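You operate a simulated robot arm through the tools that you are given. There is no shell and no other tool. Be economical: measure what you need, move in short steps, check, and stop when the job is done.

The job below is to be done with a simulated two-armed robot. You get a single attempt, and the scene is never put back.

## Task
On the drying rack top, fold the yellow cloth in half.

Only the result counts: the job must be done as asked and must still hold three seconds after the hand-in. Knocking over, shifting, dropping, spilling or breaking anything else fails it. Flat cloth is picked up by pressing the open fingertips on it (5 to 10 N) and closing them slowly along it; thin cloth reads only 2 to 8 mm in the jaws.

## Robot
Two 7-joint arms with two-finger parallel grippers on one trunk, on a base that drives. Base frame: it is fixed to the floor where the robot stands at the start and does not move with it; the origin is under the middle of the robot, x ahead of it, y to its left, z up; the surface under the hand at the start is at about z = 900. Units: mm, rad, N and s.
The left shoulder is at the start at [70, 163, 1220], the right one opposite. With the tool pointing down near the work surface each hand reaches from about 400 to 880 mm from the robot's upright axis, wherever it stands, measured 20 degrees to its own side. Places, roughly: drying rack top [600, -200, 900]. Payload 3.43 kg a hand.
Tool frame (each hand has its own): the origin (TCP) lies between the finger pads and is the grasp point; the fingertips stand 34 mm ahead of it; z points along the fingers, y is the line along which they close. The gripper opens to 128 mm. The fingers are 24 mm wide and 12 mm thick; the gripper's body (48 by 130 mm) begins 96 mm behind the TCP.
Orientation is told as [roll, pitch, yaw] about the base's x, y, z axes, in that order, counted from this pose: with the fingers straight down and closing along the base's y, the tool's x points along the base's -x, its y along +y and its z along -z.

## Interface
- The arms move only by the tool drive_tool. It takes "left_motion", "right_motion" or both (then of equal length, played together; a hand with none holds still); each is a list of rows, each an object (a shift or turn left out is 0, a gripper value left out holds the last) with "translation": the shift along the tool's x, y, z in mm, a list of three; "turn": the turn, a rotation vector about the tool's x, y, z in rad, a list of three. In form: [{"translation": [dx, dy, dz], "turn": [rx, ry, rz]}, ...]. A call has 1 to 10 rows; each row shifts and turns the commanded pose from where the row before left it, along the tool's axes as they then stand. "left_fingers" and "right_fingers" are, for a hand that has rows, the opening in per cent of the stroke, from 0 (shut) to 100 (fully open), set as the call begins (left out, the last holds). Each row takes 0.2 s and may step no farther than 50 mm and 0.15 rad from the row before; otherwise, or with a gripper value out of range, the whole call is refused. Where a pose cannot be reached the arm comes as near as it can. A force on the tool above 40 N (or 10 N above the force at the start of the call, whichever is more), or a blocked arm, ends the call early, and 0.2 s more pass. Each finger travels about 153 mm/s and halts on what it meets, pressing with about 40 N; the grip force reading is that of the motor and also rises with nothing between the fingers. The clock runs only during rows and for 0.2 s after the last one: add rows that do not move to give the fingers time. The reply holds the time, the measured pose of the TCP, the force on the tool along the base axes, the opening and the grip force, in the units named above and with some noise, with the torque about the TCP (base axes, N m) and any sound that the robot's microphone picked up.
- Cameras (640 x 400 px; columns grow to the right, rows downward): "scene" is now at [101.9, -33.1, 1421.9]; the picture's right is [-0.37, -0.93, 0.00], its down [-0.72, 0.29, -0.63] and it looks along [0.58, -0.23, -0.78] (base axes); focal length 214 px, centre (320, 200). "left" rides on the left gripper at [76, 11, -160] in its tool frame; the picture's right is [-0.15, 0.99, 0.00], its down [-0.88, -0.13, -0.46] and it looks along [-0.45, -0.07, 0.89] (tool axes); focal length 234 px, centre (320, 200). "right" rides on the right gripper at [76, -11, -160] in its tool frame; the picture's right is [0.15, 0.99, 0.00], its down [-0.88, 0.13, -0.46] and it looks along [-0.45, 0.07, 0.89] (tool axes); focal length 234 px, centre (320, 200). There is no depth. A picture from a camera that has moved, and an enlarged one, comes with that camera's place and axes in the base frame and with its lens. The place of the scene camera against the robot may be out by one fixed shift of up to 25 mm in any direction.
- grab_frame(camera): a new picture of that camera. No time passes.
- raise_lower(by): slides the trunk up (or, below 0, down) by that many mm; the arms and the scene camera ride with it, the base frame stays. It gives what a move gives, with no picture.
- steer(legs): drives the robot by 1 to 6 legs, each [ahead, left, turn to the left] in mm, mm and rad, along the robot's own axes; the way and the turn of a leg run together, so that a leg with both is an arc; at most 1500 mm and 3.142 rad a leg. The arms and the cameras ride along, it lands a little off, and it stops where it bumps. It gives what a move gives.
- head_to(pan, tilt): turns the head with the scene camera to pan (to the left, within 1.501 rad either way) and tilt (down, from -0.506 to 1.204), counted from straight ahead of the robot. It gives what a move gives.
- close_up(camera, box): a new picture of the part [left, top, right, bottom] of that camera's present view, enlarged. No time passes.
- close_job(): hands the job in; it is judged then, once.

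Go step by step. Nothing tells you exact positions but the pictures and the camera data: compare them with the known pose of the tool, close in by small moves and look again before you grip or let go. The budget is 120 turns and 88 pictures, counting those below and the enlarged ones. Unless the task says otherwise, let go and move clear before handing in.

The tools are called after "Request:" as name(argument=value, ...) on one line, values as JSON. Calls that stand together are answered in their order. drive_tool: Moves the arms, as the interface text tells. Its arguments: {"type":"object","properties":{"left_motion":{"type":"array"},"left_fingers":{"type":"number"},"right_motion":{"type":"array"},"right_fingers":{"type":"number"}},"required":[]} The other tools are called the same way: raise_lower (by) slides the trunk up or down; steer (legs) drives the base; head_to (pan, tilt) turns the head that bears the scene camera; grab_frame (camera) takes a picture; close_up (camera, box) takes an enlarged picture of a part of a camera's view; close_job () hands the job in.

At the start:

```text
time_s: 0.0
left_tcp_pos: [215.7, 196.8, 314.3]
left_tool_rot: [-0.012, -0.462, -0.22]
left_force: [-0.2, -0.1, -0.9]
left_moment: [0.02, -0.05, 0.01]
left_gripper_width: 127.9
left_finger_force: 0.0
right_tcp_pos: [550.2, -241.2, 1104.2]
right_tool_rot: [0.0, 0.0, 0.001]
right_force: [0.4, 1.4, -0.8]
right_moment: [0.02, 0.01, 0.02]
right_gripper_width: 127.9
right_finger_force: 0.1
trunk travel left (down, up): [-700.0, 240.0]
robot x, y, heading: [1.4, 0.5, 0.002]
head pan, tilt: [-0.382, 0.892]
```

scene: 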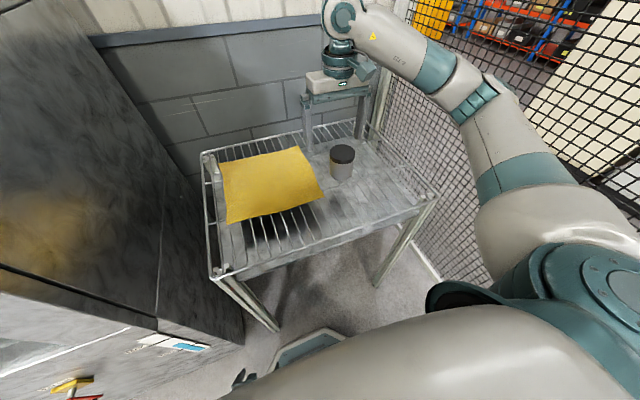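
right: 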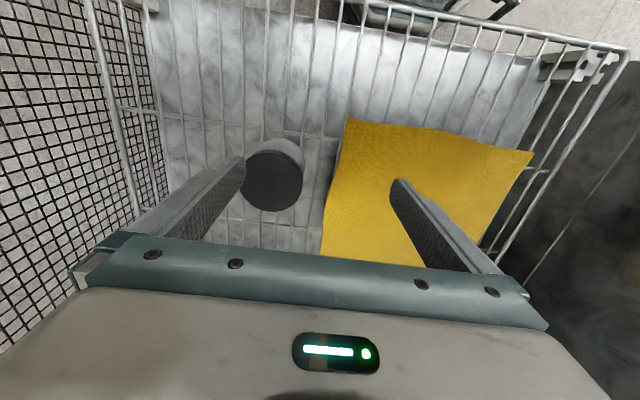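
left: 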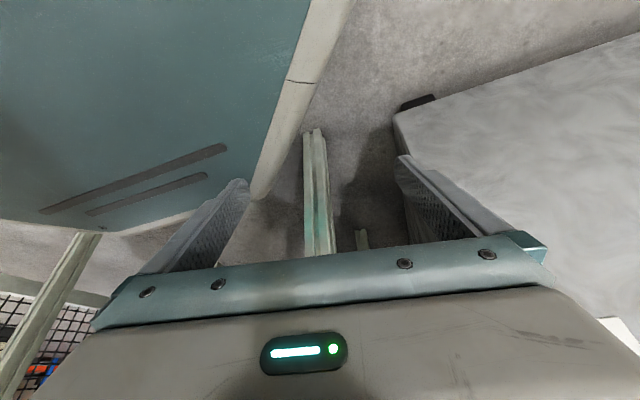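

I see the yellow cloth lying roughly over x 510–785, y −205 to 95, with a can to its right. I need to know what is to the left before raising the left arm, so I'm looking around.

Request:
head_to(pan=0.5, tilt=0.7)

Request:
close_up(camera="right", box=[300, 60, 620, 260])

Request:
grab_frame(camera="scene")

```text
time_s: 1.2
left_tcp_pos: [214.8, 197.3, 314.6]
left_tool_rot: [-0.012, -0.46, -0.219]
left_force: [0.1, -0.2, 0.3]
left_moment: [-0.02, 0.04, 0.03]
left_gripper_width: 128.1
left_finger_force: 0.1
right_tcp_pos: [552.4, -239.7, 1103.9]
right_tool_rot: [-0.001, 0.0, -0.001]
right_force: [-0.7, 0.3, -0.7]
right_moment: [0.03, -0.03, 0.01]
right_gripper_width: 128.1
right_finger_force: 0.1
trunk travel left (down, up): [-700.0, 240.0]
robot x, y, heading: [-1.1, -0.1, 0.004]
head pan, tilt: [0.499, 0.7]
```

```text
2.00 times, centred on (460, 160) of right
camera zoom: at [474.6, -253.4, 1262.7], right [-0.15, 0.99, 0.0], down [0.88, 0.13, 0.46], along [0.45, 0.07, -0.89], focal length 468 px, centre (40, 280)
```

zoom: 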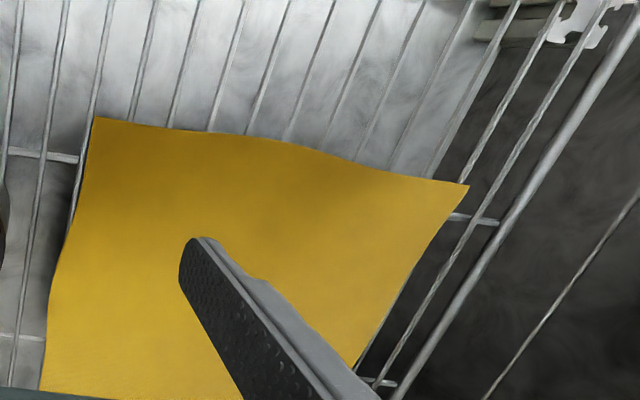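

```text
83 pictures are left
camera scene: at [106.0, 35.7, 1437.4], right [0.48, -0.88, 0.0], down [-0.57, -0.31, -0.76], along [0.67, 0.37, -0.64], focal length 214 px, centre (320, 200)
```

scene: 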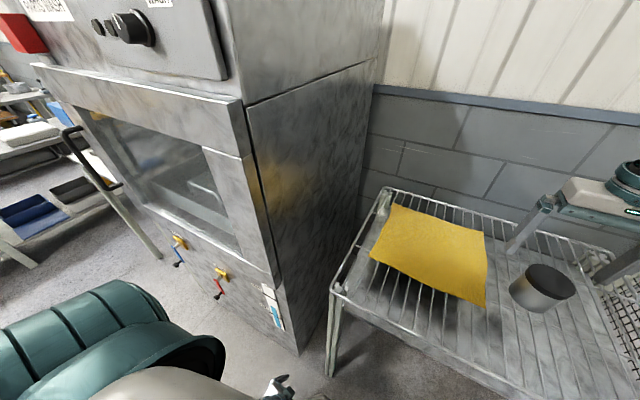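

A tall oven stands to the left (right face around y≈310, front x≈362), with floor in front of it. I'll look to both sides to see whether I can back up to get room for raising the left arm.

Request:
head_to(pan=1.5, tilt=0.5)

Request:
grab_frame(camera="scene")

Request:
head_to(pan=-1.5, tilt=0.5)

Request:
grab_frame(camera="scene")

```text
time_s: 2.5
left_tcp_pos: [215.2, 197.1, 315.2]
left_tool_rot: [-0.013, -0.459, -0.218]
left_force: [1.5, -0.2, -0.5]
left_moment: [-0.01, 0.02, -0.05]
left_gripper_width: 127.8
left_finger_force: 0.1
right_tcp_pos: [551.1, -241.2, 1103.6]
right_tool_rot: [0.0, 0.0, 0.001]
right_force: [-0.3, 0.6, 0.7]
right_moment: [-0.01, 0.03, -0.03]
right_gripper_width: 128.0
right_finger_force: 0.1
trunk travel left (down, up): [-700.0, 240.0]
robot x, y, heading: [2.5, 3.1, -0.001]
head pan, tilt: [1.499, 0.499]
```

```text
82 pictures are left
camera scene: at [38.0, 85.9, 1455.1], right [1.0, -0.07, 0.0], down [-0.03, -0.48, -0.88], along [0.06, 0.88, -0.48], focal length 214 px, centre (320, 200)
```

scene: 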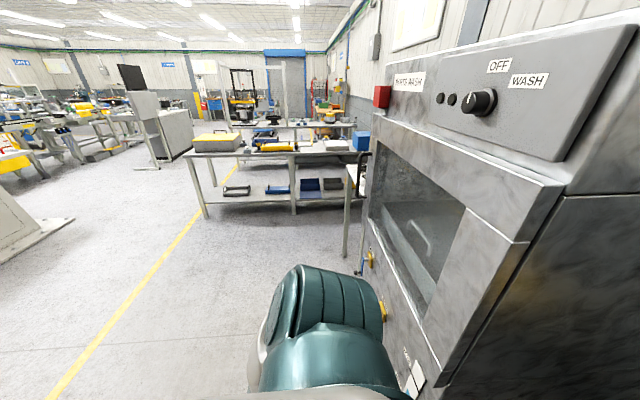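

```text
time_s: 5.1
left_tcp_pos: [215.1, 197.2, 314.8]
left_tool_rot: [-0.014, -0.46, -0.22]
left_force: [0.3, 0.7, 0.1]
left_moment: [0.01, 0.0, 0.0]
left_gripper_width: 128.0
left_finger_force: 0.0
right_tcp_pos: [550.6, -241.5, 1103.1]
right_tool_rot: [0.001, 0.001, 0.001]
right_force: [0.1, -0.2, 0.1]
right_moment: [0.0, 0.02, 0.0]
right_gripper_width: 128.2
right_finger_force: 0.0
trunk travel left (down, up): [-700.0, 240.0]
robot x, y, heading: [-2.5, 2.7, 0.002]
head pan, tilt: [-1.499, 0.499]
```

```text
81 pictures are left
camera scene: at [37.9, -95.6, 1455.1], right [-1.0, -0.07, 0.0], down [-0.03, 0.48, -0.88], along [0.06, -0.88, -0.48], focal length 214 px, centre (320, 200)
```

scene: 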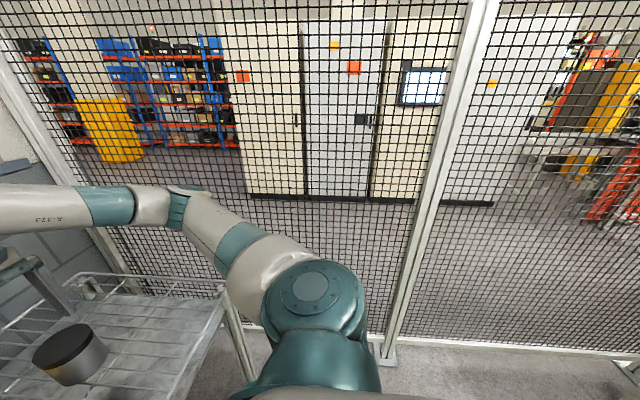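

The area behind is likely open (only the left side is visible), and the fence is ~790 mm to the right. I'll back off 350 mm and shift 100 mm right, to have room to raise the left arm clear of rack and oven.

Request:
steer(legs=[[-350, 0, 0], [0, -100, 0]])

Request:
head_to(pan=0.3, tilt=1.0)

Request:
grab_frame(camera="scene")

```text
time_s: 8.1
left_tcp_pos: [-133.4, 96.6, 315.0]
left_tool_rot: [-0.009, -0.461, -0.223]
left_force: [0.1, 0.7, -0.7]
left_moment: [-0.03, 0.01, 0.0]
left_gripper_width: 128.0
left_finger_force: 0.0
right_tcp_pos: [201.8, -342.4, 1104.5]
right_tool_rot: [0.0, 0.0, -0.002]
right_force: [0.0, -0.2, -0.2]
right_moment: [0.01, -0.02, 0.02]
right_gripper_width: 128.1
right_finger_force: 0.0
trunk travel left (down, up): [-700.0, 240.0]
robot x, y, heading: [-348.0, -98.0, -0.002]
head pan, tilt: [-1.499, 0.499]
```

```text
time_s: 9.9
left_tcp_pos: [-133.0, 97.0, 315.1]
left_tool_rot: [-0.012, -0.458, -0.22]
left_force: [0.2, 0.1, 0.5]
left_moment: [0.02, -0.02, -0.02]
left_gripper_width: 128.1
left_finger_force: 0.1
right_tcp_pos: [202.7, -342.1, 1106.0]
right_tool_rot: [0.0, 0.001, -0.002]
right_force: [0.3, -0.3, -0.1]
right_moment: [0.03, 0.0, 0.02]
right_gripper_width: 127.9
right_finger_force: 0.1
trunk travel left (down, up): [-700.0, 240.0]
robot x, y, heading: [-349.1, -99.1, -0.003]
head pan, tilt: [0.3, 1.0]
```

```text
80 pictures are left
camera scene: at [-250.2, -83.9, 1414.0], right [0.29, -0.96, 0.0], down [-0.8, -0.25, -0.54], along [0.52, 0.16, -0.84], focal length 214 px, centre (320, 200)
```

scene: 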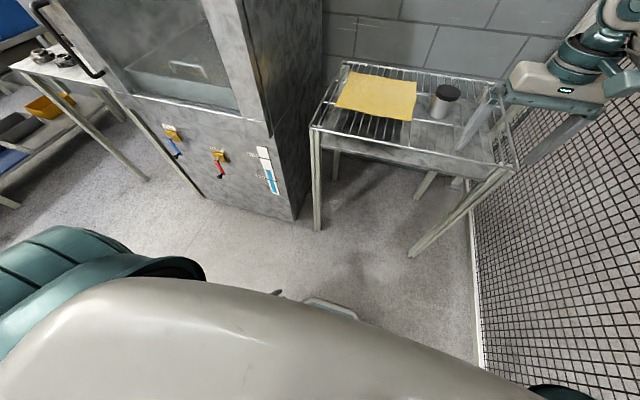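

The floor is free. I raise the left hand in steps: forward-up first, then straightening the tool to point down.

Request:
drive_tool(left_motion=[{"translation": [-40, 0, 0]}, {"translation": [-40, 0, 0]}, {"translation": [-40, 0, 0]}, {"translation": [-40, 0, 0]}, {"turn": [0, 0.115, 0]}, {"turn": [0, 0.115, 0]}, {"turn": [0, 0.115, 0]}, {"turn": [0, 0.115, 0]}, {"turn": [0, 0, -0.11]}, {"turn": [0, 0, -0.11]}])

```text
time_s: 12.1
left_tcp_pos: [6.8, 65.6, 386.1]
left_tool_rot: [-0.01, 0.001, -0.006]
left_force: [0.1, -0.2, 0.5]
left_moment: [-0.02, -0.01, 0.02]
left_gripper_width: 128.2
left_finger_force: 0.0
right_tcp_pos: [203.4, -342.1, 1104.0]
right_tool_rot: [-0.002, 0.001, -0.004]
right_force: [-0.5, 0.0, 0.3]
right_moment: [0.02, 0.03, -0.02]
right_gripper_width: 127.8
right_finger_force: 0.0
trunk travel left (down, up): [-700.0, 240.0]
robot x, y, heading: [-347.3, -99.7, 0.0]
head pan, tilt: [0.3, 1.0]
```

Tool is straight down now. I continue upward.

Request:
drive_tool(left_motion=[{"translation": [-12, 4, -45]}, {"translation": [-12, 4, -45]}, {"translation": [-12, 4, -45]}, {"translation": [-12, 4, -45]}, {"translation": [-12, 4, -45]}, {"translation": [-12, 4, -45]}, {"translation": [-12, 4, -45]}, {"translation": [-12, 4, -45]}, {"translation": [-12, 4, -45]}, {"translation": [-12, 4, -45]}])

Request:
drive_tool(left_motion=[{"translation": [0, 0, -45]}, {"translation": [0, 0, -45]}, {"translation": [0, 0, -45]}, {"translation": [0, 0, -45]}, {"translation": [0, 0, -45]}, {"translation": [0, 0, -40]}])

Request:
head_to(pan=0.0, tilt=0.7)

Request:
grab_frame(camera="scene")

```text
time_s: 14.3
left_tcp_pos: [127.1, 110.6, 834.4]
left_tool_rot: [-0.01, 0.005, -0.009]
left_force: [-0.4, 0.5, -0.2]
left_moment: [-0.05, -0.05, 0.01]
left_gripper_width: 128.1
left_finger_force: 0.1
right_tcp_pos: [202.9, -341.1, 1104.7]
right_tool_rot: [0.001, 0.0, -0.003]
right_force: [0.0, -0.3, 0.1]
right_moment: [0.0, 0.01, 0.03]
right_gripper_width: 127.9
right_finger_force: 0.2
trunk travel left (down, up): [-700.0, 240.0]
robot x, y, heading: [-350.5, -100.1, -0.0]
head pan, tilt: [0.3, 1.0]
```

```text
time_s: 15.7
left_tcp_pos: [127.1, 113.3, 1100.7]
left_tool_rot: [-0.01, 0.001, -0.007]
left_force: [0.5, 0.8, 0.1]
left_moment: [0.02, 0.01, 0.0]
left_gripper_width: 128.0
left_finger_force: 0.0
right_tcp_pos: [201.1, -342.0, 1104.0]
right_tool_rot: [0.0, -0.002, -0.001]
right_force: [0.5, 0.4, 0.7]
right_moment: [-0.01, 0.0, 0.01]
right_gripper_width: 128.2
right_finger_force: 0.1
trunk travel left (down, up): [-700.0, 240.0]
robot x, y, heading: [-348.2, -97.0, -0.002]
head pan, tilt: [0.3, 1.0]
```

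```text
time_s: 16.5
left_tcp_pos: [128.4, 113.3, 1099.4]
left_tool_rot: [-0.01, 0.001, -0.006]
left_force: [-0.2, -0.6, -0.4]
left_moment: [0.05, 0.04, -0.01]
left_gripper_width: 127.8
left_finger_force: 0.1
right_tcp_pos: [203.5, -341.9, 1105.4]
right_tool_rot: [0.002, 0.0, -0.002]
right_force: [-0.9, -0.3, -0.2]
right_moment: [-0.01, -0.02, 0.03]
right_gripper_width: 127.9
right_finger_force: 0.1
trunk travel left (down, up): [-700.0, 240.0]
robot x, y, heading: [-347.9, -99.6, 0.002]
head pan, tilt: [0.0, 0.7]
```

```text
79 pictures are left
camera scene: at [-231.6, -104.2, 1437.3], right [0.0, -1.0, 0.0], down [-0.65, 0.0, -0.76], along [0.76, 0.0, -0.65], focal length 214 px, centre (320, 200)
```

scene: 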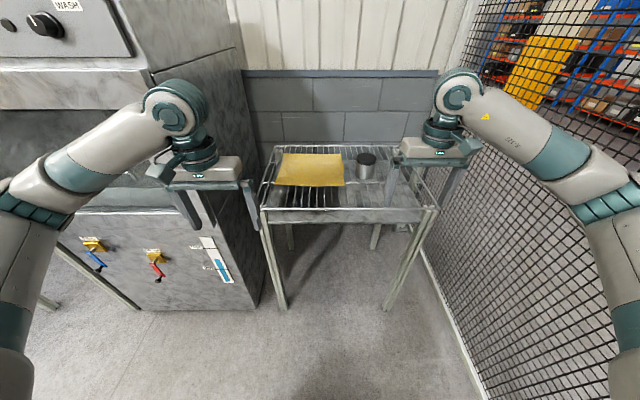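

Both arms are up. The left elbow would spread into the oven if I drove straight in, so I plan to stand more to the right and turned ~0.5 rad left. First I check the base's footprint.

Request:
head_to(pan=0.0, tilt=1.2)

Request:
grab_frame(camera="scene")

```text
time_s: 17.4
left_tcp_pos: [128.1, 113.0, 1099.7]
left_tool_rot: [-0.011, 0.004, -0.008]
left_force: [-0.6, -0.2, 0.5]
left_moment: [0.02, -0.02, 0.01]
left_gripper_width: 128.0
left_finger_force: 0.0
right_tcp_pos: [202.1, -341.4, 1103.4]
right_tool_rot: [0.0, 0.001, -0.002]
right_force: [0.7, -0.3, -1.1]
right_moment: [-0.03, 0.05, 0.02]
right_gripper_width: 127.9
right_finger_force: 0.1
trunk travel left (down, up): [-700.0, 240.0]
robot x, y, heading: [-347.4, -97.1, -0.006]
head pan, tilt: [0.0, 1.201]
```

```text
78 pictures are left
camera scene: at [-260.6, -104.4, 1401.5], right [0.0, -1.0, 0.0], down [-0.93, 0.0, -0.36], along [0.36, 0.0, -0.93], focal length 214 px, centre (320, 200)
```

scene: 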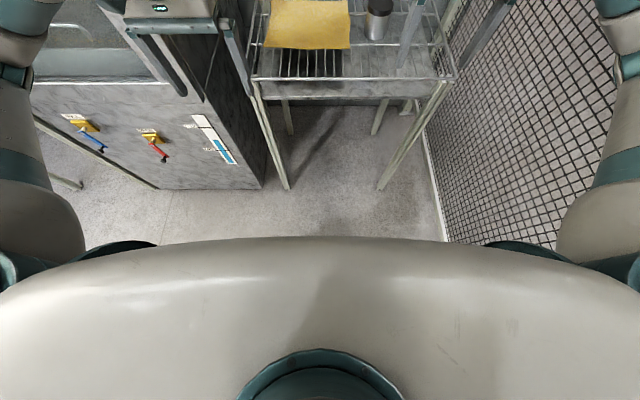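

The base front is about 240 mm ahead of its axis and there's room under and in front of the rack. I turn left 0.4 rad, then translate diagonally to stand near [90, −330].

Request:
steer(legs=[[0, 0, 0.4], [313, -384, 0]])

Request:
head_to(pan=0.0, tilt=0.9)

Request:
grab_frame(camera="scene")

Request:
grab_frame(camera="left")

```text
time_s: 21.5
left_tcp_pos: [442.4, 55.5, 1099.5]
left_tool_rot: [-0.011, 0.002, 0.399]
left_force: [-0.3, 0.2, -0.2]
left_moment: [0.0, -0.01, 0.02]
left_gripper_width: 128.2
left_finger_force: 0.1
right_tcp_pos: [690.8, -333.4, 1104.6]
right_tool_rot: [0.001, 0.001, 0.407]
right_force: [0.2, 0.2, 0.2]
right_moment: [-0.03, -0.01, 0.0]
right_gripper_width: 128.0
right_finger_force: 0.1
trunk travel left (down, up): [-700.0, 240.0]
robot x, y, heading: [83.8, -327.8, 0.401]
head pan, tilt: [0.0, 1.201]
```

```text
time_s: 22.3
left_tcp_pos: [442.5, 54.8, 1099.2]
left_tool_rot: [-0.012, 0.001, 0.398]
left_force: [0.2, 0.0, -1.9]
left_moment: [-0.01, -0.02, 0.02]
left_gripper_width: 128.1
left_finger_force: 0.2
right_tcp_pos: [689.9, -333.4, 1103.9]
right_tool_rot: [-0.001, 0.0, 0.407]
right_force: [-0.2, -0.4, -0.5]
right_moment: [0.0, 0.01, -0.02]
right_gripper_width: 128.1
right_finger_force: 0.0
trunk travel left (down, up): [-700.0, 240.0]
robot x, y, heading: [89.5, -325.8, 0.404]
head pan, tilt: [0.0, 0.901]
```

```text
77 pictures are left
camera scene: at [186.9, -284.6, 1421.2], right [0.39, -0.92, 0.0], down [-0.72, -0.31, -0.62], along [0.57, 0.24, -0.78], focal length 214 px, centre (320, 200)
```

scene: 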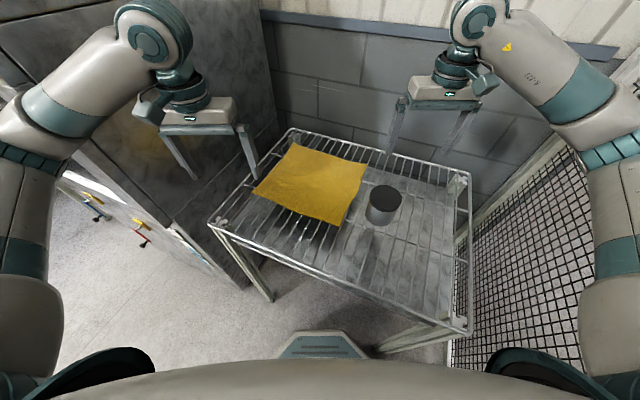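

```text
76 pictures are left
camera left: at [367.3, 37.3, 1258.9], right [-0.25, 0.97, -0.01], down [0.86, 0.23, 0.46], along [0.44, 0.11, -0.89], focal length 234 px, centre (320, 200)
```

left: 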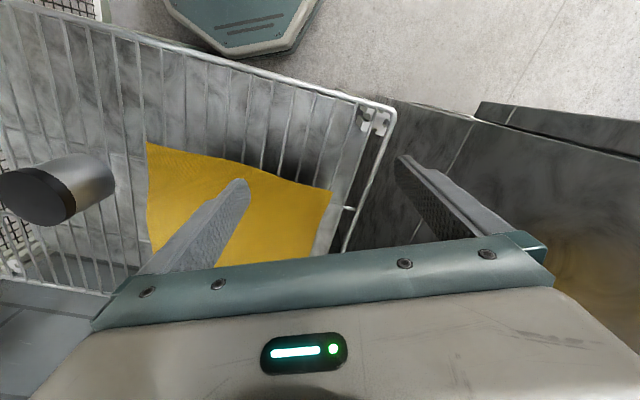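

Cloth corners by the hand cameras: near-right ≈(516,−201), near-left ≈(521,96); far edge ≈x 785–805. I'll pinch both near corners with the jaws set diagonally (yaw ±45°), so I first move both hands above them at height.

Request:
drive_tool(right_motion=[{"translation": [16.8, 39.9, 0]}, {"translation": [16.8, 39.9, 0]}, {"translation": [16.8, 39.9, 0]}, {"translation": [16.8, 39.9, 0]}, {"translation": [16.8, 39.9, 0]}, {"turn": [0, 0, -0.126]}, {"turn": [0, 0, -0.126]}, {"turn": [0, 0, -0.126]}, {"translation": [0, 0, 20]}, {"translation": [0, 0, 20]}], left_motion=[{"translation": [-48.9, -8.2, 0]}, {"translation": [-48.9, -8.2, 0]}, {"turn": [0, 0, 0.148]}, {"turn": [0, 0, 0.148]}, {"turn": [0, 0, 0.148]}, {"turn": [0, 0, 0.148]}, {"turn": [0, 0, 0.148]}, {"turn": [0, 0, 0.148]}, {"turn": [0, 0, 0.148]}, {"turn": [0, 0, 0.148]}], right_fingers=16, left_fingers=16)

Request:
grab_frame(camera="scene")

Request:
grab_frame(camera="right")

Request:
grab_frame(camera="left")

```text
time_s: 24.5
left_tcp_pos: [523.8, 74.9, 1103.9]
left_tool_rot: [0.002, -0.011, -0.781]
left_force: [-0.7, -0.1, 0.5]
left_moment: [0.0, 0.04, -0.03]
left_gripper_width: 20.6
left_finger_force: 0.2
right_tcp_pos: [521.5, -186.0, 1070.5]
right_tool_rot: [-0.006, -0.012, 0.789]
right_force: [-0.1, -0.5, 0.0]
right_moment: [0.04, 0.02, -0.02]
right_gripper_width: 20.4
right_finger_force: 0.1
trunk travel left (down, up): [-700.0, 240.0]
robot x, y, heading: [92.6, -329.0, 0.409]
head pan, tilt: [0.0, 0.901]
```

```text
75 pictures are left
camera scene: at [169.0, -290.3, 1422.7], right [0.4, -0.92, 0.0], down [-0.71, -0.31, -0.63], along [0.58, 0.25, -0.78], focal length 214 px, centre (320, 200)
```

scene: 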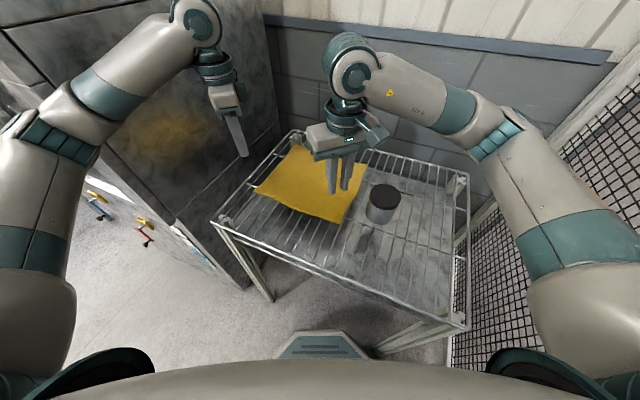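

```text
74 pictures are left
camera right: at [474.1, -250.2, 1228.2], right [-0.81, 0.59, -0.01], down [0.52, 0.71, 0.47], along [0.28, 0.37, -0.88], focal length 234 px, centre (320, 200)
```

right: 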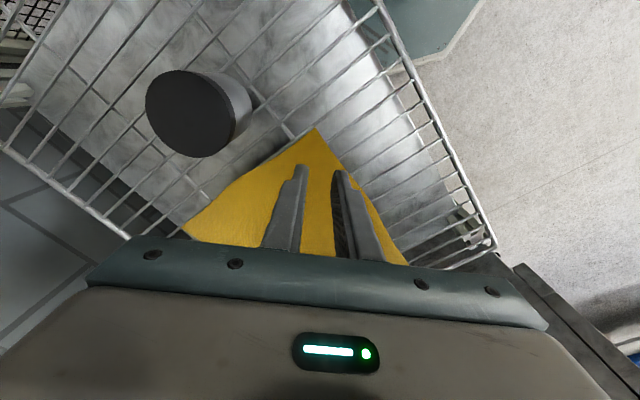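

```text
73 pictures are left
camera left: at [474.6, 138.2, 1262.3], right [0.8, 0.6, 0.0], down [0.53, -0.71, 0.47], along [0.28, -0.37, -0.88], focal length 234 px, centre (320, 200)
```

left: 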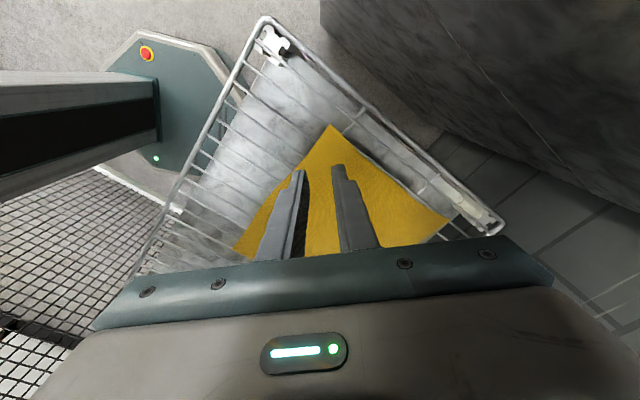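

Both hands are near the corners (right corner ≈(515,−205), left ≈(527,97)). I correct laterally and lower until the tips stand ~25 mm above the surface.

Request:
drive_tool(right_motion=[{"translation": [-6, -8.8, 0]}, {"translation": [0, 0, 27.5]}, {"translation": [0, 0, 27.5]}, {"translation": [0, 0, 27.5]}, {"translation": [0, 0, 27.5]}], left_motion=[{"translation": [-12, 17.7, 0]}, {"translation": [0, 0, 36]}, {"translation": [0, 0, 36]}, {"translation": [0, 0, 36]}, {"translation": [0, 0, 36]}])

Request:
grab_frame(camera="right")

Request:
grab_frame(camera="left")

Request:
grab_frame(camera="scene")

```text
time_s: 25.7
left_tcp_pos: [558.7, 74.7, 956.4]
left_tool_rot: [-0.001, -0.01, -0.784]
left_force: [0.5, 0.1, -0.1]
left_moment: [0.02, -0.01, 0.01]
left_gripper_width: 20.4
left_finger_force: 0.1
right_tcp_pos: [542.9, -188.3, 956.3]
right_tool_rot: [0.0, -0.003, 0.783]
right_force: [-0.4, -0.2, 0.5]
right_moment: [0.01, -0.01, -0.01]
right_gripper_width: 20.7
right_finger_force: 0.1
trunk travel left (down, up): [-700.0, 240.0]
robot x, y, heading: [93.6, -332.4, 0.404]
head pan, tilt: [0.0, 0.901]
```

```text
72 pictures are left
camera right: at [495.7, -251.2, 1114.5], right [-0.8, 0.6, 0.0], down [0.53, 0.71, 0.46], along [0.28, 0.37, -0.89], focal length 234 px, centre (320, 200)
```

right: 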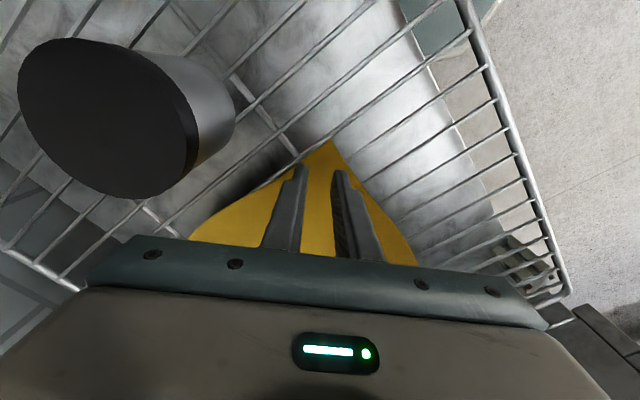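

```text
71 pictures are left
camera left: at [510.8, 138.2, 1115.5], right [0.8, 0.6, 0.0], down [0.53, -0.71, 0.46], along [0.28, -0.37, -0.89], focal length 234 px, centre (320, 200)
```

left: 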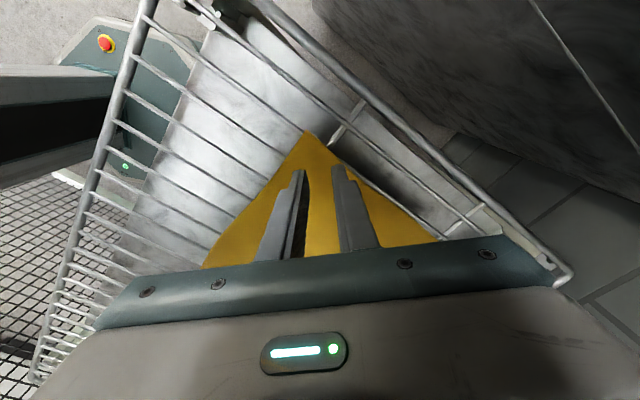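

```text
70 pictures are left
camera scene: at [183.3, -288.8, 1421.5], right [0.39, -0.92, 0.0], down [-0.72, -0.31, -0.62], along [0.57, 0.25, -0.78], focal length 214 px, centre (320, 200)
```

scene: 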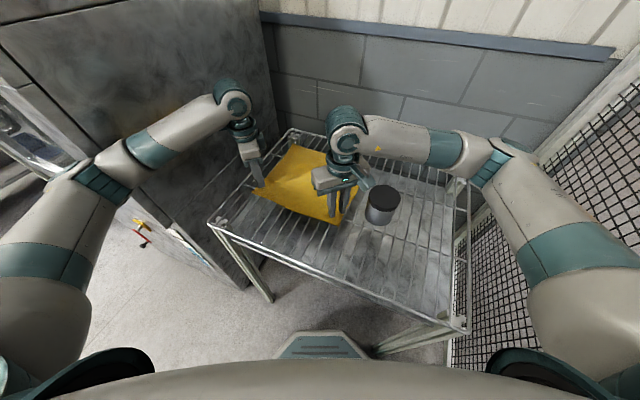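

The base sways a bit with motion, so I correct with settled readings: right −6 mm in x; left −15 in x, +6 in y, then check.

Request:
drive_tool(right_motion=[{"translation": [4.2, 4.2, 0]}, {}, {}, {}, {}], left_motion=[{"translation": [14.8, -6.4, 0]}, {}, {}, {}, {}])

Request:
close_up(camera="right", box=[220, 100, 420, 260])

Request:
close_up(camera="left", box=[220, 100, 420, 260])

```text
time_s: 26.9
left_tcp_pos: [545.6, 84.2, 955.6]
left_tool_rot: [-0.006, -0.009, -0.783]
left_force: [0.6, 0.4, 0.0]
left_moment: [0.0, -0.01, 0.0]
left_gripper_width: 20.4
left_finger_force: 0.0
right_tcp_pos: [539.3, -184.8, 955.1]
right_tool_rot: [0.0, -0.001, 0.783]
right_force: [0.5, -0.6, -0.1]
right_moment: [0.01, 0.0, -0.02]
right_gripper_width: 20.4
right_finger_force: 0.2
trunk travel left (down, up): [-700.0, 240.0]
robot x, y, heading: [91.1, -331.4, 0.402]
head pan, tilt: [0.0, 0.901]
```

```text
2.50 times, centred on (320, 180) of right
camera zoom: at [492.7, -247.4, 1113.7], right [-0.8, 0.6, 0.0], down [0.53, 0.71, 0.46], along [0.27, 0.37, -0.89], focal length 585 px, centre (320, 250)
```

zoom: 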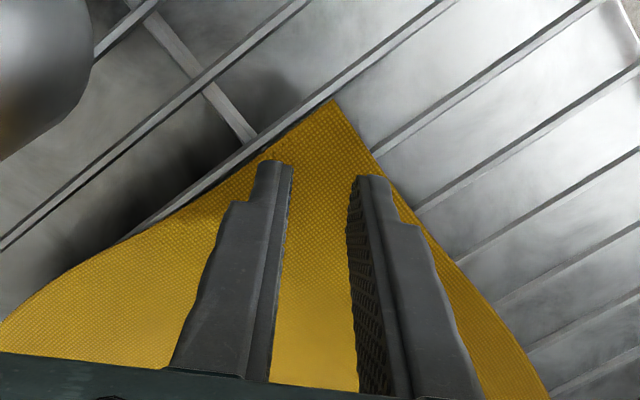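

```text
2.50 times, centred on (320, 180) of left
camera zoom: at [499.1, 147.9, 1113.9], right [0.8, 0.6, 0.0], down [0.53, -0.71, 0.46], along [0.27, -0.37, -0.89], focal length 585 px, centre (320, 250)
```

zoom: 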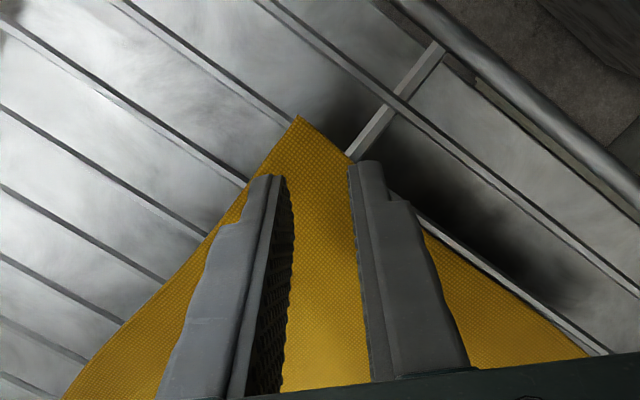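

Alignment is good at both corners. I nudge the left by 3–4 mm and descend gently.

Request:
drive_tool(right_motion=[{"translation": [0, 0, 6]}, {"translation": [0, 0, 6]}, {}], left_motion=[{"translation": [-3, -3, 6]}, {"translation": [0, 0, 6]}, {}])

Request:
drive_tool(right_motion=[{"translation": [0, 0, 3]}, {}], left_motion=[{"translation": [0, 0, 3]}, {}])

Request:
drive_tool(right_motion=[{"translation": [0, 0, 2]}, {}], left_motion=[{"translation": [0, 0, 2]}, {}])

```text
time_s: 27.7
left_tcp_pos: [545.2, 80.2, 942.9]
left_tool_rot: [-0.005, -0.009, -0.783]
left_force: [-0.1, -0.4, -0.9]
left_moment: [0.02, -0.01, -0.01]
left_gripper_width: 20.1
left_finger_force: 0.1
right_tcp_pos: [539.8, -185.6, 944.1]
right_tool_rot: [-0.001, 0.001, 0.783]
right_force: [0.2, -0.2, 0.0]
right_moment: [-0.02, -0.04, 0.0]
right_gripper_width: 20.6
right_finger_force: 0.1
trunk travel left (down, up): [-700.0, 240.0]
robot x, y, heading: [91.1, -330.0, 0.403]
head pan, tilt: [0.0, 0.901]
```

```text
time_s: 28.3
left_tcp_pos: [545.4, 82.3, 940.3]
left_tool_rot: [-0.006, -0.009, -0.783]
left_force: [-0.7, 0.2, -0.4]
left_moment: [-0.02, -0.03, 0.01]
left_gripper_width: 20.6
left_finger_force: 0.0
right_tcp_pos: [540.7, -185.2, 939.5]
right_tool_rot: [0.0, 0.0, 0.785]
right_force: [0.8, -0.7, 1.1]
right_moment: [0.01, 0.0, -0.03]
right_gripper_width: 20.7
right_finger_force: 0.0
trunk travel left (down, up): [-700.0, 240.0]
robot x, y, heading: [89.2, -327.1, 0.404]
head pan, tilt: [0.0, 0.901]
```

```text
time_s: 28.9
left_tcp_pos: [545.1, 81.3, 940.2]
left_tool_rot: [-0.005, -0.008, -0.786]
left_force: [-0.1, -0.4, -0.2]
left_moment: [0.01, 0.01, 0.01]
left_gripper_width: 20.7
left_finger_force: 0.1
right_tcp_pos: [538.3, -185.8, 936.8]
right_tool_rot: [0.0, 0.001, 0.781]
right_force: [-0.3, -0.2, -0.6]
right_moment: [-0.03, 0.0, 0.02]
right_gripper_width: 20.6
right_finger_force: 0.1
trunk travel left (down, up): [-700.0, 240.0]
robot x, y, heading: [87.6, -330.4, 0.404]
head pan, tilt: [0.0, 0.901]
```

No contact yet; I continue in 2 mm steps.

Request:
drive_tool(right_motion=[{"translation": [0, 0, 2]}, {}], left_motion=[{"translation": [0, 0, 2]}, {}])

Request:
drive_tool(right_motion=[{"translation": [0, 0, 2]}, {}], left_motion=[{"translation": [0, 0, 2]}, {}])

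```text
time_s: 29.5
left_tcp_pos: [545.1, 80.9, 937.1]
left_tool_rot: [-0.004, -0.009, -0.786]
left_force: [-0.3, -0.2, -0.1]
left_moment: [0.0, 0.05, -0.01]
left_gripper_width: 20.5
left_finger_force: 0.1
right_tcp_pos: [539.4, -185.9, 935.6]
right_tool_rot: [0.0, 0.0, 0.784]
right_force: [0.9, 1.2, 1.7]
right_moment: [0.0, -0.01, 0.01]
right_gripper_width: 20.6
right_finger_force: 0.1
trunk travel left (down, up): [-700.0, 240.0]
robot x, y, heading: [90.9, -329.9, 0.406]
head pan, tilt: [0.0, 0.901]
```

```text
time_s: 30.1
left_tcp_pos: [543.7, 81.4, 936.0]
left_tool_rot: [-0.004, -0.011, -0.783]
left_force: [0.1, -0.5, 0.5]
left_moment: [-0.01, 0.0, -0.02]
left_gripper_width: 20.5
left_finger_force: 0.0
right_tcp_pos: [539.1, -184.9, 935.4]
right_tool_rot: [0.0, -0.001, 0.784]
right_force: [0.1, -0.6, 20.0]
right_moment: [-0.09, 0.06, 0.0]
right_gripper_width: 20.6
right_finger_force: 0.1
trunk travel left (down, up): [-700.0, 240.0]
robot x, y, heading: [89.4, -325.5, 0.408]
head pan, tilt: [0.0, 0.901]
```

Right touched at 20 N; I back it off 1.2 mm and lower the left a bit more.

Request:
drive_tool(right_motion=[{"translation": [0, 0, -1.1]}, {}], left_motion=[{"translation": [0, 0, 1.5]}, {}])

```text
time_s: 30.7
left_tcp_pos: [545.7, 81.4, 934.4]
left_tool_rot: [0.001, -0.011, -0.783]
left_force: [-1.5, -0.4, 15.6]
left_moment: [0.01, 0.07, -0.03]
left_gripper_width: 20.3
left_finger_force: 0.0
right_tcp_pos: [538.5, -185.6, 935.2]
right_tool_rot: [0.002, 0.001, 0.783]
right_force: [0.8, 0.1, 3.5]
right_moment: [0.02, 0.03, -0.02]
right_gripper_width: 20.6
right_finger_force: 0.0
trunk travel left (down, up): [-700.0, 240.0]
robot x, y, heading: [90.2, -326.5, 0.408]
head pan, tilt: [0.0, 0.901]
```

Request:
drive_tool(right_motion=[{"translation": [0, 0, 0.3]}, {}], left_motion=[{"translation": [0, 0, -0.5]}, {}])

Request:
drive_tool(right_motion=[{}, {}], left_motion=[{}, {}], right_fingers=13, left_fingers=13)

```text
time_s: 31.3
left_tcp_pos: [544.5, 81.3, 936.0]
left_tool_rot: [-0.002, -0.012, -0.783]
left_force: [0.8, 2.6, 20.5]
left_moment: [0.12, -0.01, 0.0]
left_gripper_width: 20.3
left_finger_force: 0.1
right_tcp_pos: [537.6, -186.7, 935.6]
right_tool_rot: [0.001, -0.001, 0.784]
right_force: [0.5, 1.3, 3.2]
right_moment: [0.02, 0.01, -0.03]
right_gripper_width: 20.5
right_finger_force: 0.0
trunk travel left (down, up): [-700.0, 240.0]
robot x, y, heading: [89.7, -329.6, 0.403]
head pan, tilt: [0.0, 0.901]
```

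```text
time_s: 31.9
left_tcp_pos: [543.3, 81.0, 935.1]
left_tool_rot: [-0.002, -0.009, -0.783]
left_force: [0.6, -1.2, 24.0]
left_moment: [0.04, 0.06, 0.01]
left_gripper_width: 15.1
left_finger_force: 0.0
right_tcp_pos: [538.2, -187.4, 935.1]
right_tool_rot: [0.001, -0.001, 0.784]
right_force: [-0.7, 0.2, 1.6]
right_moment: [0.01, 0.0, 0.03]
right_gripper_width: 16.5
right_finger_force: 0.0
trunk travel left (down, up): [-700.0, 240.0]
robot x, y, heading: [88.0, -327.1, 0.403]
head pan, tilt: [0.0, 0.901]
```

Left is pressing too hard and right too lightly; I trim both, then continue closing.

Request:
drive_tool(right_motion=[{"translation": [0, 0, 0.6]}, {}], left_motion=[{"translation": [0, 0, -1.0]}, {}])

```text
time_s: 32.5
left_tcp_pos: [544.1, 80.4, 933.8]
left_tool_rot: [-0.003, -0.009, -0.782]
left_force: [1.3, -1.3, 11.5]
left_moment: [0.01, -0.06, -0.04]
left_gripper_width: 15.7
left_finger_force: 0.0
right_tcp_pos: [538.6, -186.9, 935.4]
right_tool_rot: [-0.001, -0.004, 0.784]
right_force: [-0.8, -1.4, 12.6]
right_moment: [-0.1, 0.07, 0.0]
right_gripper_width: 16.2
right_finger_force: 0.1
trunk travel left (down, up): [-700.0, 240.0]
robot x, y, heading: [91.9, -328.4, 0.406]
head pan, tilt: [0.0, 0.901]
```

Request:
drive_tool(right_motion=[{"translation": [0, 0, -0.2]}, {}], left_motion=[{"translation": [0, 0, -0.2]}, {}], right_fingers=9, left_fingers=9)

Request:
drive_tool(right_motion=[{}, {}], left_motion=[{}, {}], right_fingers=6, left_fingers=6)

```text
time_s: 33.1
left_tcp_pos: [544.5, 81.3, 935.3]
left_tool_rot: [-0.006, -0.009, -0.784]
left_force: [0.5, -0.5, 1.9]
left_moment: [-0.04, 0.04, -0.01]
left_gripper_width: 11.4
left_finger_force: 0.1
right_tcp_pos: [538.9, -186.0, 934.6]
right_tool_rot: [0.0, -0.004, 0.783]
right_force: [-0.8, -2.1, 20.5]
right_moment: [-0.19, 0.14, 0.01]
right_gripper_width: 10.6
right_finger_force: 0.1
trunk travel left (down, up): [-700.0, 240.0]
robot x, y, heading: [89.2, -331.8, 0.404]
head pan, tilt: [0.0, 0.901]
```

```text
time_s: 33.7
left_tcp_pos: [544.7, 81.5, 936.6]
left_tool_rot: [-0.004, -0.009, -0.785]
left_force: [0.2, 0.4, -0.2]
left_moment: [-0.02, 0.0, 0.0]
left_gripper_width: 7.6
left_finger_force: 0.0
right_tcp_pos: [538.3, -185.4, 935.9]
right_tool_rot: [-0.001, -0.003, 0.783]
right_force: [0.7, 0.0, 25.5]
right_moment: [-0.1, 0.09, 0.02]
right_gripper_width: 5.9
right_finger_force: 0.0
trunk travel left (down, up): [-700.0, 240.0]
robot x, y, heading: [88.4, -326.7, 0.402]
head pan, tilt: [0.0, 0.901]
```

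Left lost contact while right presses hard; I look at both jaws.

Request:
close_up(camera="right", box=[220, 100, 420, 260])

Request:
close_up(camera="left", box=[220, 100, 420, 260])

```text
2.50 times, centred on (320, 180) of right
camera zoom: at [492.3, -248.1, 1093.3], right [-0.8, 0.6, 0.0], down [0.53, 0.71, 0.46], along [0.27, 0.37, -0.89], focal length 585 px, centre (320, 250)
```

zoom: 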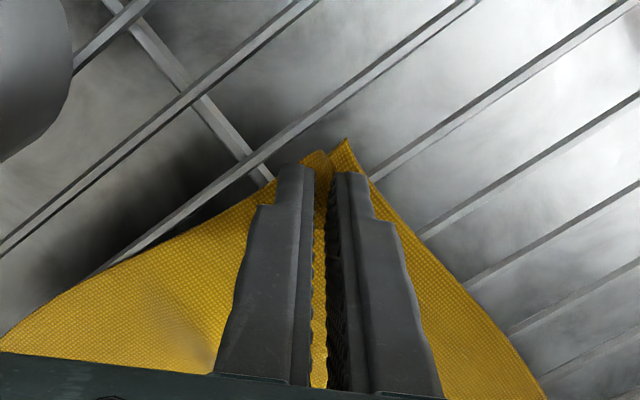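

```text
2.50 times, centred on (320, 180) of left
camera zoom: at [497.0, 144.4, 1094.1], right [0.8, 0.6, 0.0], down [0.53, -0.71, 0.46], along [0.28, -0.37, -0.89], focal length 585 px, centre (320, 250)
```

zoom: 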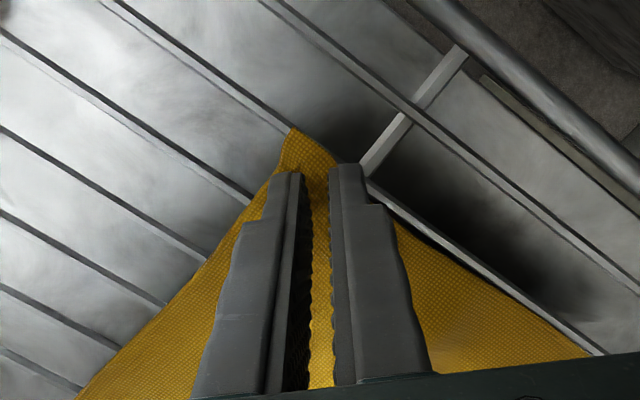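

The cloth is bunching between both jaws. I trim pressure and close fully.

Request:
drive_tool(right_motion=[{"translation": [0, 0, -0.8]}, {}], left_motion=[{"translation": [0, 0, 0.8]}, {}], right_fingers=3, left_fingers=4)

Request:
drive_tool(right_motion=[{}, {}, {}], left_motion=[{}, {}, {}], right_fingers=0, left_fingers=0)

Request:
close_up(camera="right", box=[220, 100, 420, 260])

Request:
close_up(camera="left", box=[220, 100, 420, 260])

```text
time_s: 34.3
left_tcp_pos: [544.8, 80.1, 934.6]
left_tool_rot: [-0.003, -0.009, -0.783]
left_force: [-0.2, 0.2, 4.7]
left_moment: [0.03, 0.04, -0.03]
left_gripper_width: 5.2
left_finger_force: 0.0
right_tcp_pos: [538.5, -185.3, 934.8]
right_tool_rot: [0.001, 0.0, 0.784]
right_force: [0.5, 1.3, 19.5]
right_moment: [0.03, 0.08, -0.03]
right_gripper_width: 3.0
right_finger_force: 0.1
trunk travel left (down, up): [-700.0, 240.0]
robot x, y, heading: [90.8, -329.1, 0.406]
head pan, tilt: [0.0, 0.901]
```

```text
time_s: 35.1
left_tcp_pos: [544.7, 80.5, 934.3]
left_tool_rot: [-0.003, -0.01, -0.784]
left_force: [0.7, 1.0, 6.6]
left_moment: [0.1, 0.04, 0.03]
left_gripper_width: 0.0
left_finger_force: 33.2
right_tcp_pos: [537.9, -185.7, 935.1]
right_tool_rot: [0.001, -0.002, 0.784]
right_force: [-0.8, 1.0, 16.2]
right_moment: [-0.03, 0.05, 0.0]
right_gripper_width: 0.5
right_finger_force: 36.0
trunk travel left (down, up): [-700.0, 240.0]
robot x, y, heading: [87.1, -325.5, 0.401]
head pan, tilt: [0.0, 0.901]
```

```text
2.50 times, centred on (320, 180) of right
camera zoom: at [492.5, -248.4, 1093.4], right [-0.8, 0.6, 0.0], down [0.53, 0.71, 0.46], along [0.27, 0.37, -0.89], focal length 585 px, centre (320, 250)
```

zoom: 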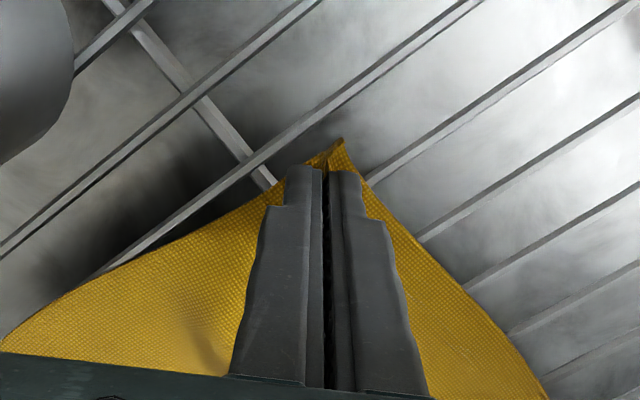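

```text
2.50 times, centred on (320, 180) of left
camera zoom: at [497.0, 144.3, 1093.7], right [0.8, 0.6, 0.0], down [0.53, -0.71, 0.47], along [0.28, -0.37, -0.89], focal length 585 px, centre (320, 250)
```

zoom: 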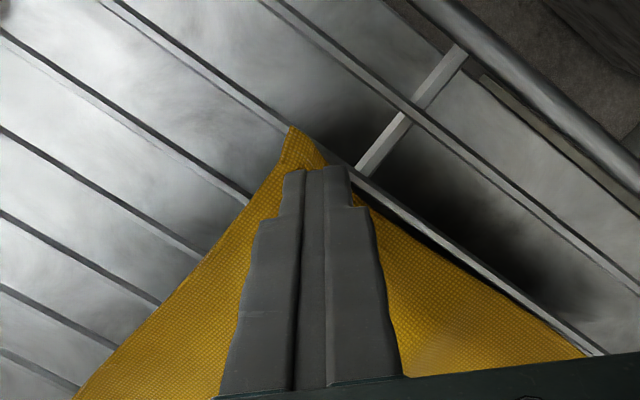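

Readings (0.0 / 0.5 mm) suggest no real hold, but I test by lifting 25 mm.

Request:
drive_tool(right_motion=[{"translation": [0, 0, -12]}, {"translation": [0, 0, -13]}, {}], left_motion=[{"translation": [0, 0, -12]}, {"translation": [0, 0, -13]}, {}])

Request:
close_up(camera="right", box=[220, 100, 420, 260])

Request:
close_up(camera="left", box=[220, 100, 420, 260])

```text
time_s: 35.9
left_tcp_pos: [546.5, 82.2, 958.7]
left_tool_rot: [-0.004, -0.008, -0.783]
left_force: [0.2, -0.5, 0.5]
left_moment: [0.0, 0.0, 0.0]
left_gripper_width: 0.1
left_finger_force: 32.8
right_tcp_pos: [540.6, -186.3, 958.5]
right_tool_rot: [0.001, 0.001, 0.783]
right_force: [0.1, 0.0, 0.3]
right_moment: [0.03, 0.01, -0.01]
right_gripper_width: 0.4
right_finger_force: 35.9
trunk travel left (down, up): [-700.0, 240.0]
robot x, y, heading: [90.7, -329.3, 0.4]
head pan, tilt: [0.0, 0.901]
```

```text
2.50 times, centred on (320, 180) of right
camera zoom: at [494.5, -248.3, 1117.2], right [-0.8, 0.6, 0.0], down [0.53, 0.71, 0.45], along [0.27, 0.36, -0.89], focal length 585 px, centre (320, 250)
```

zoom: 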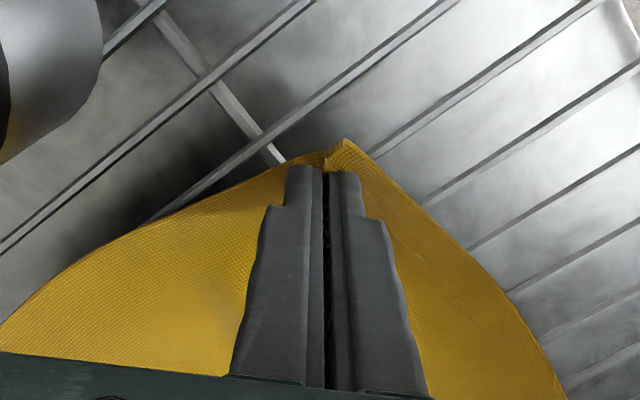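

```text
2.50 times, centred on (320, 180) of left
camera zoom: at [500.3, 145.4, 1117.6], right [0.8, 0.6, 0.0], down [0.53, -0.71, 0.46], along [0.27, -0.37, -0.89], focal length 585 px, centre (320, 250)
```

zoom: 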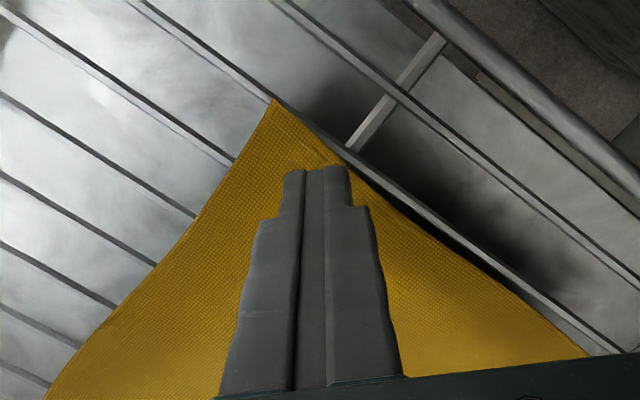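

The right jaw does hold (the corner rose with it); the left did not. I reopen the left wider, re-centre it on its corner (≈(514,95)), and press again.

Request:
drive_tool(left_motion=[{"translation": [0, 0, -5]}, {"translation": [2.5, -13.8, 0]}, {}, {}], left_fingers=24)

Request:
close_up(camera="left", box=[220, 100, 420, 260])

Request:
close_up(camera="scene", box=[200, 90, 420, 250])

```text
time_s: 36.9
left_tcp_pos: [535.3, 74.0, 964.7]
left_tool_rot: [-0.008, -0.011, -0.783]
left_force: [-1.0, -0.9, 0.4]
left_moment: [0.02, 0.04, 0.03]
left_gripper_width: 30.4
left_finger_force: 0.0
right_tcp_pos: [540.5, -185.4, 959.2]
right_tool_rot: [0.0, -0.001, 0.783]
right_force: [-0.7, -0.1, -0.2]
right_moment: [0.01, -0.01, 0.02]
right_gripper_width: 0.4
right_finger_force: 35.4
trunk travel left (down, up): [-700.0, 240.0]
robot x, y, heading: [89.4, -326.2, 0.406]
head pan, tilt: [0.0, 0.901]
```

```text
2.50 times, centred on (320, 180) of left
camera zoom: at [488.4, 137.4, 1123.4], right [0.8, 0.6, 0.0], down [0.53, -0.71, 0.46], along [0.27, -0.37, -0.89], focal length 585 px, centre (320, 250)
```

zoom: 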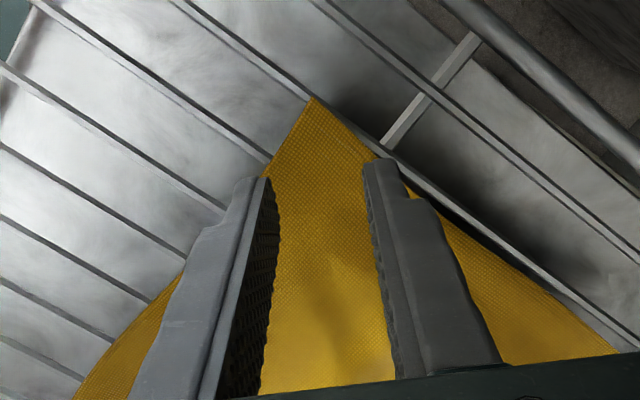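

```text
2.50 times, centred on (310, 170) of scene
camera zoom: at [187.0, -284.5, 1421.2], right [0.39, -0.92, 0.0], down [-0.72, -0.31, -0.62], along [0.57, 0.24, -0.78], focal length 536 px, centre (345, 275)
```

zoom: 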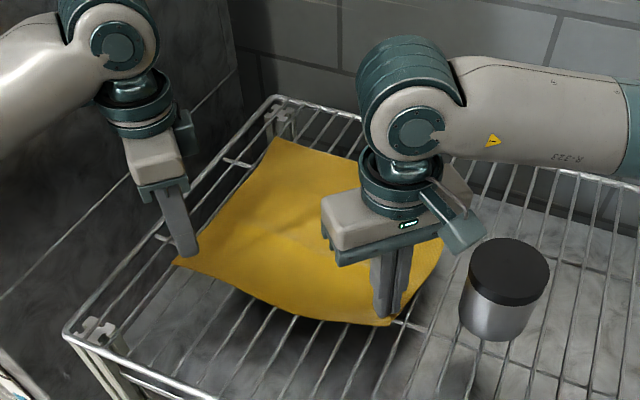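

Right holds the corner. I move the left 5 mm deeper, opening at 20 %, and lower it to just above contact.

Request:
drive_tool(left_motion=[{"translation": [-5, 0, 8]}, {"translation": [0, 0, 8]}, {"translation": [0, 0, 8]}, {"translation": [0, 0, 3.5]}, {}], left_fingers=20)

Request:
drive_tool(left_motion=[{"translation": [0, 0, 1.5]}, {}])

```text
time_s: 38.1
left_tcp_pos: [538.3, 70.3, 937.8]
left_tool_rot: [-0.006, -0.01, -0.783]
left_force: [-0.3, 0.2, -0.5]
left_moment: [0.0, 0.01, -0.01]
left_gripper_width: 25.7
left_finger_force: 0.1
right_tcp_pos: [540.4, -185.0, 960.2]
right_tool_rot: [0.001, -0.001, 0.783]
right_force: [0.8, -0.5, 0.9]
right_moment: [-0.02, 0.0, 0.01]
right_gripper_width: 0.3
right_finger_force: 34.8
trunk travel left (down, up): [-700.0, 240.0]
robot x, y, heading: [88.2, -326.2, 0.4]
head pan, tilt: [0.0, 0.901]
```

```text
time_s: 38.7
left_tcp_pos: [537.1, 70.0, 936.7]
left_tool_rot: [-0.005, -0.009, -0.782]
left_force: [-0.8, -0.4, 0.7]
left_moment: [0.03, -0.01, -0.02]
left_gripper_width: 25.5
left_finger_force: 0.1
right_tcp_pos: [539.5, -186.4, 959.5]
right_tool_rot: [0.0, 0.002, 0.785]
right_force: [0.4, -0.4, 0.1]
right_moment: [0.04, -0.01, -0.03]
right_gripper_width: 0.5
right_finger_force: 34.8
trunk travel left (down, up): [-700.0, 240.0]
robot x, y, heading: [92.6, -331.6, 0.406]
head pan, tilt: [0.0, 0.901]
```

Request:
drive_tool(left_motion=[{"translation": [0, 0, 1.0]}, {}, {}])

Request:
drive_tool(left_motion=[{"translation": [0, 0, 0.7]}, {}, {}])

```text
time_s: 39.5
left_tcp_pos: [538.5, 69.4, 936.7]
left_tool_rot: [-0.003, -0.01, -0.784]
left_force: [0.0, 1.1, 7.9]
left_moment: [0.2, -0.04, 0.02]
left_gripper_width: 25.9
left_finger_force: 0.0
right_tcp_pos: [539.1, -187.1, 959.0]
right_tool_rot: [0.001, 0.0, 0.782]
right_force: [-0.4, -0.3, 0.2]
right_moment: [-0.02, -0.02, -0.01]
right_gripper_width: 0.5
right_finger_force: 35.6
trunk travel left (down, up): [-700.0, 240.0]
robot x, y, heading: [93.9, -330.2, 0.409]
head pan, tilt: [0.0, 0.901]
```

```text
time_s: 40.3
left_tcp_pos: [538.3, 69.6, 935.9]
left_tool_rot: [-0.002, -0.01, -0.784]
left_force: [1.0, 2.1, 17.4]
left_moment: [0.27, -0.09, -0.04]
left_gripper_width: 26.2
left_finger_force: 0.2
right_tcp_pos: [539.3, -187.2, 960.3]
right_tool_rot: [-0.001, -0.002, 0.783]
right_force: [-1.1, 0.0, -0.4]
right_moment: [0.01, 0.02, 0.02]
right_gripper_width: 0.5
right_finger_force: 34.8
trunk travel left (down, up): [-700.0, 240.0]
robot x, y, heading: [88.6, -330.1, 0.405]
head pan, tilt: [0.0, 0.901]
```

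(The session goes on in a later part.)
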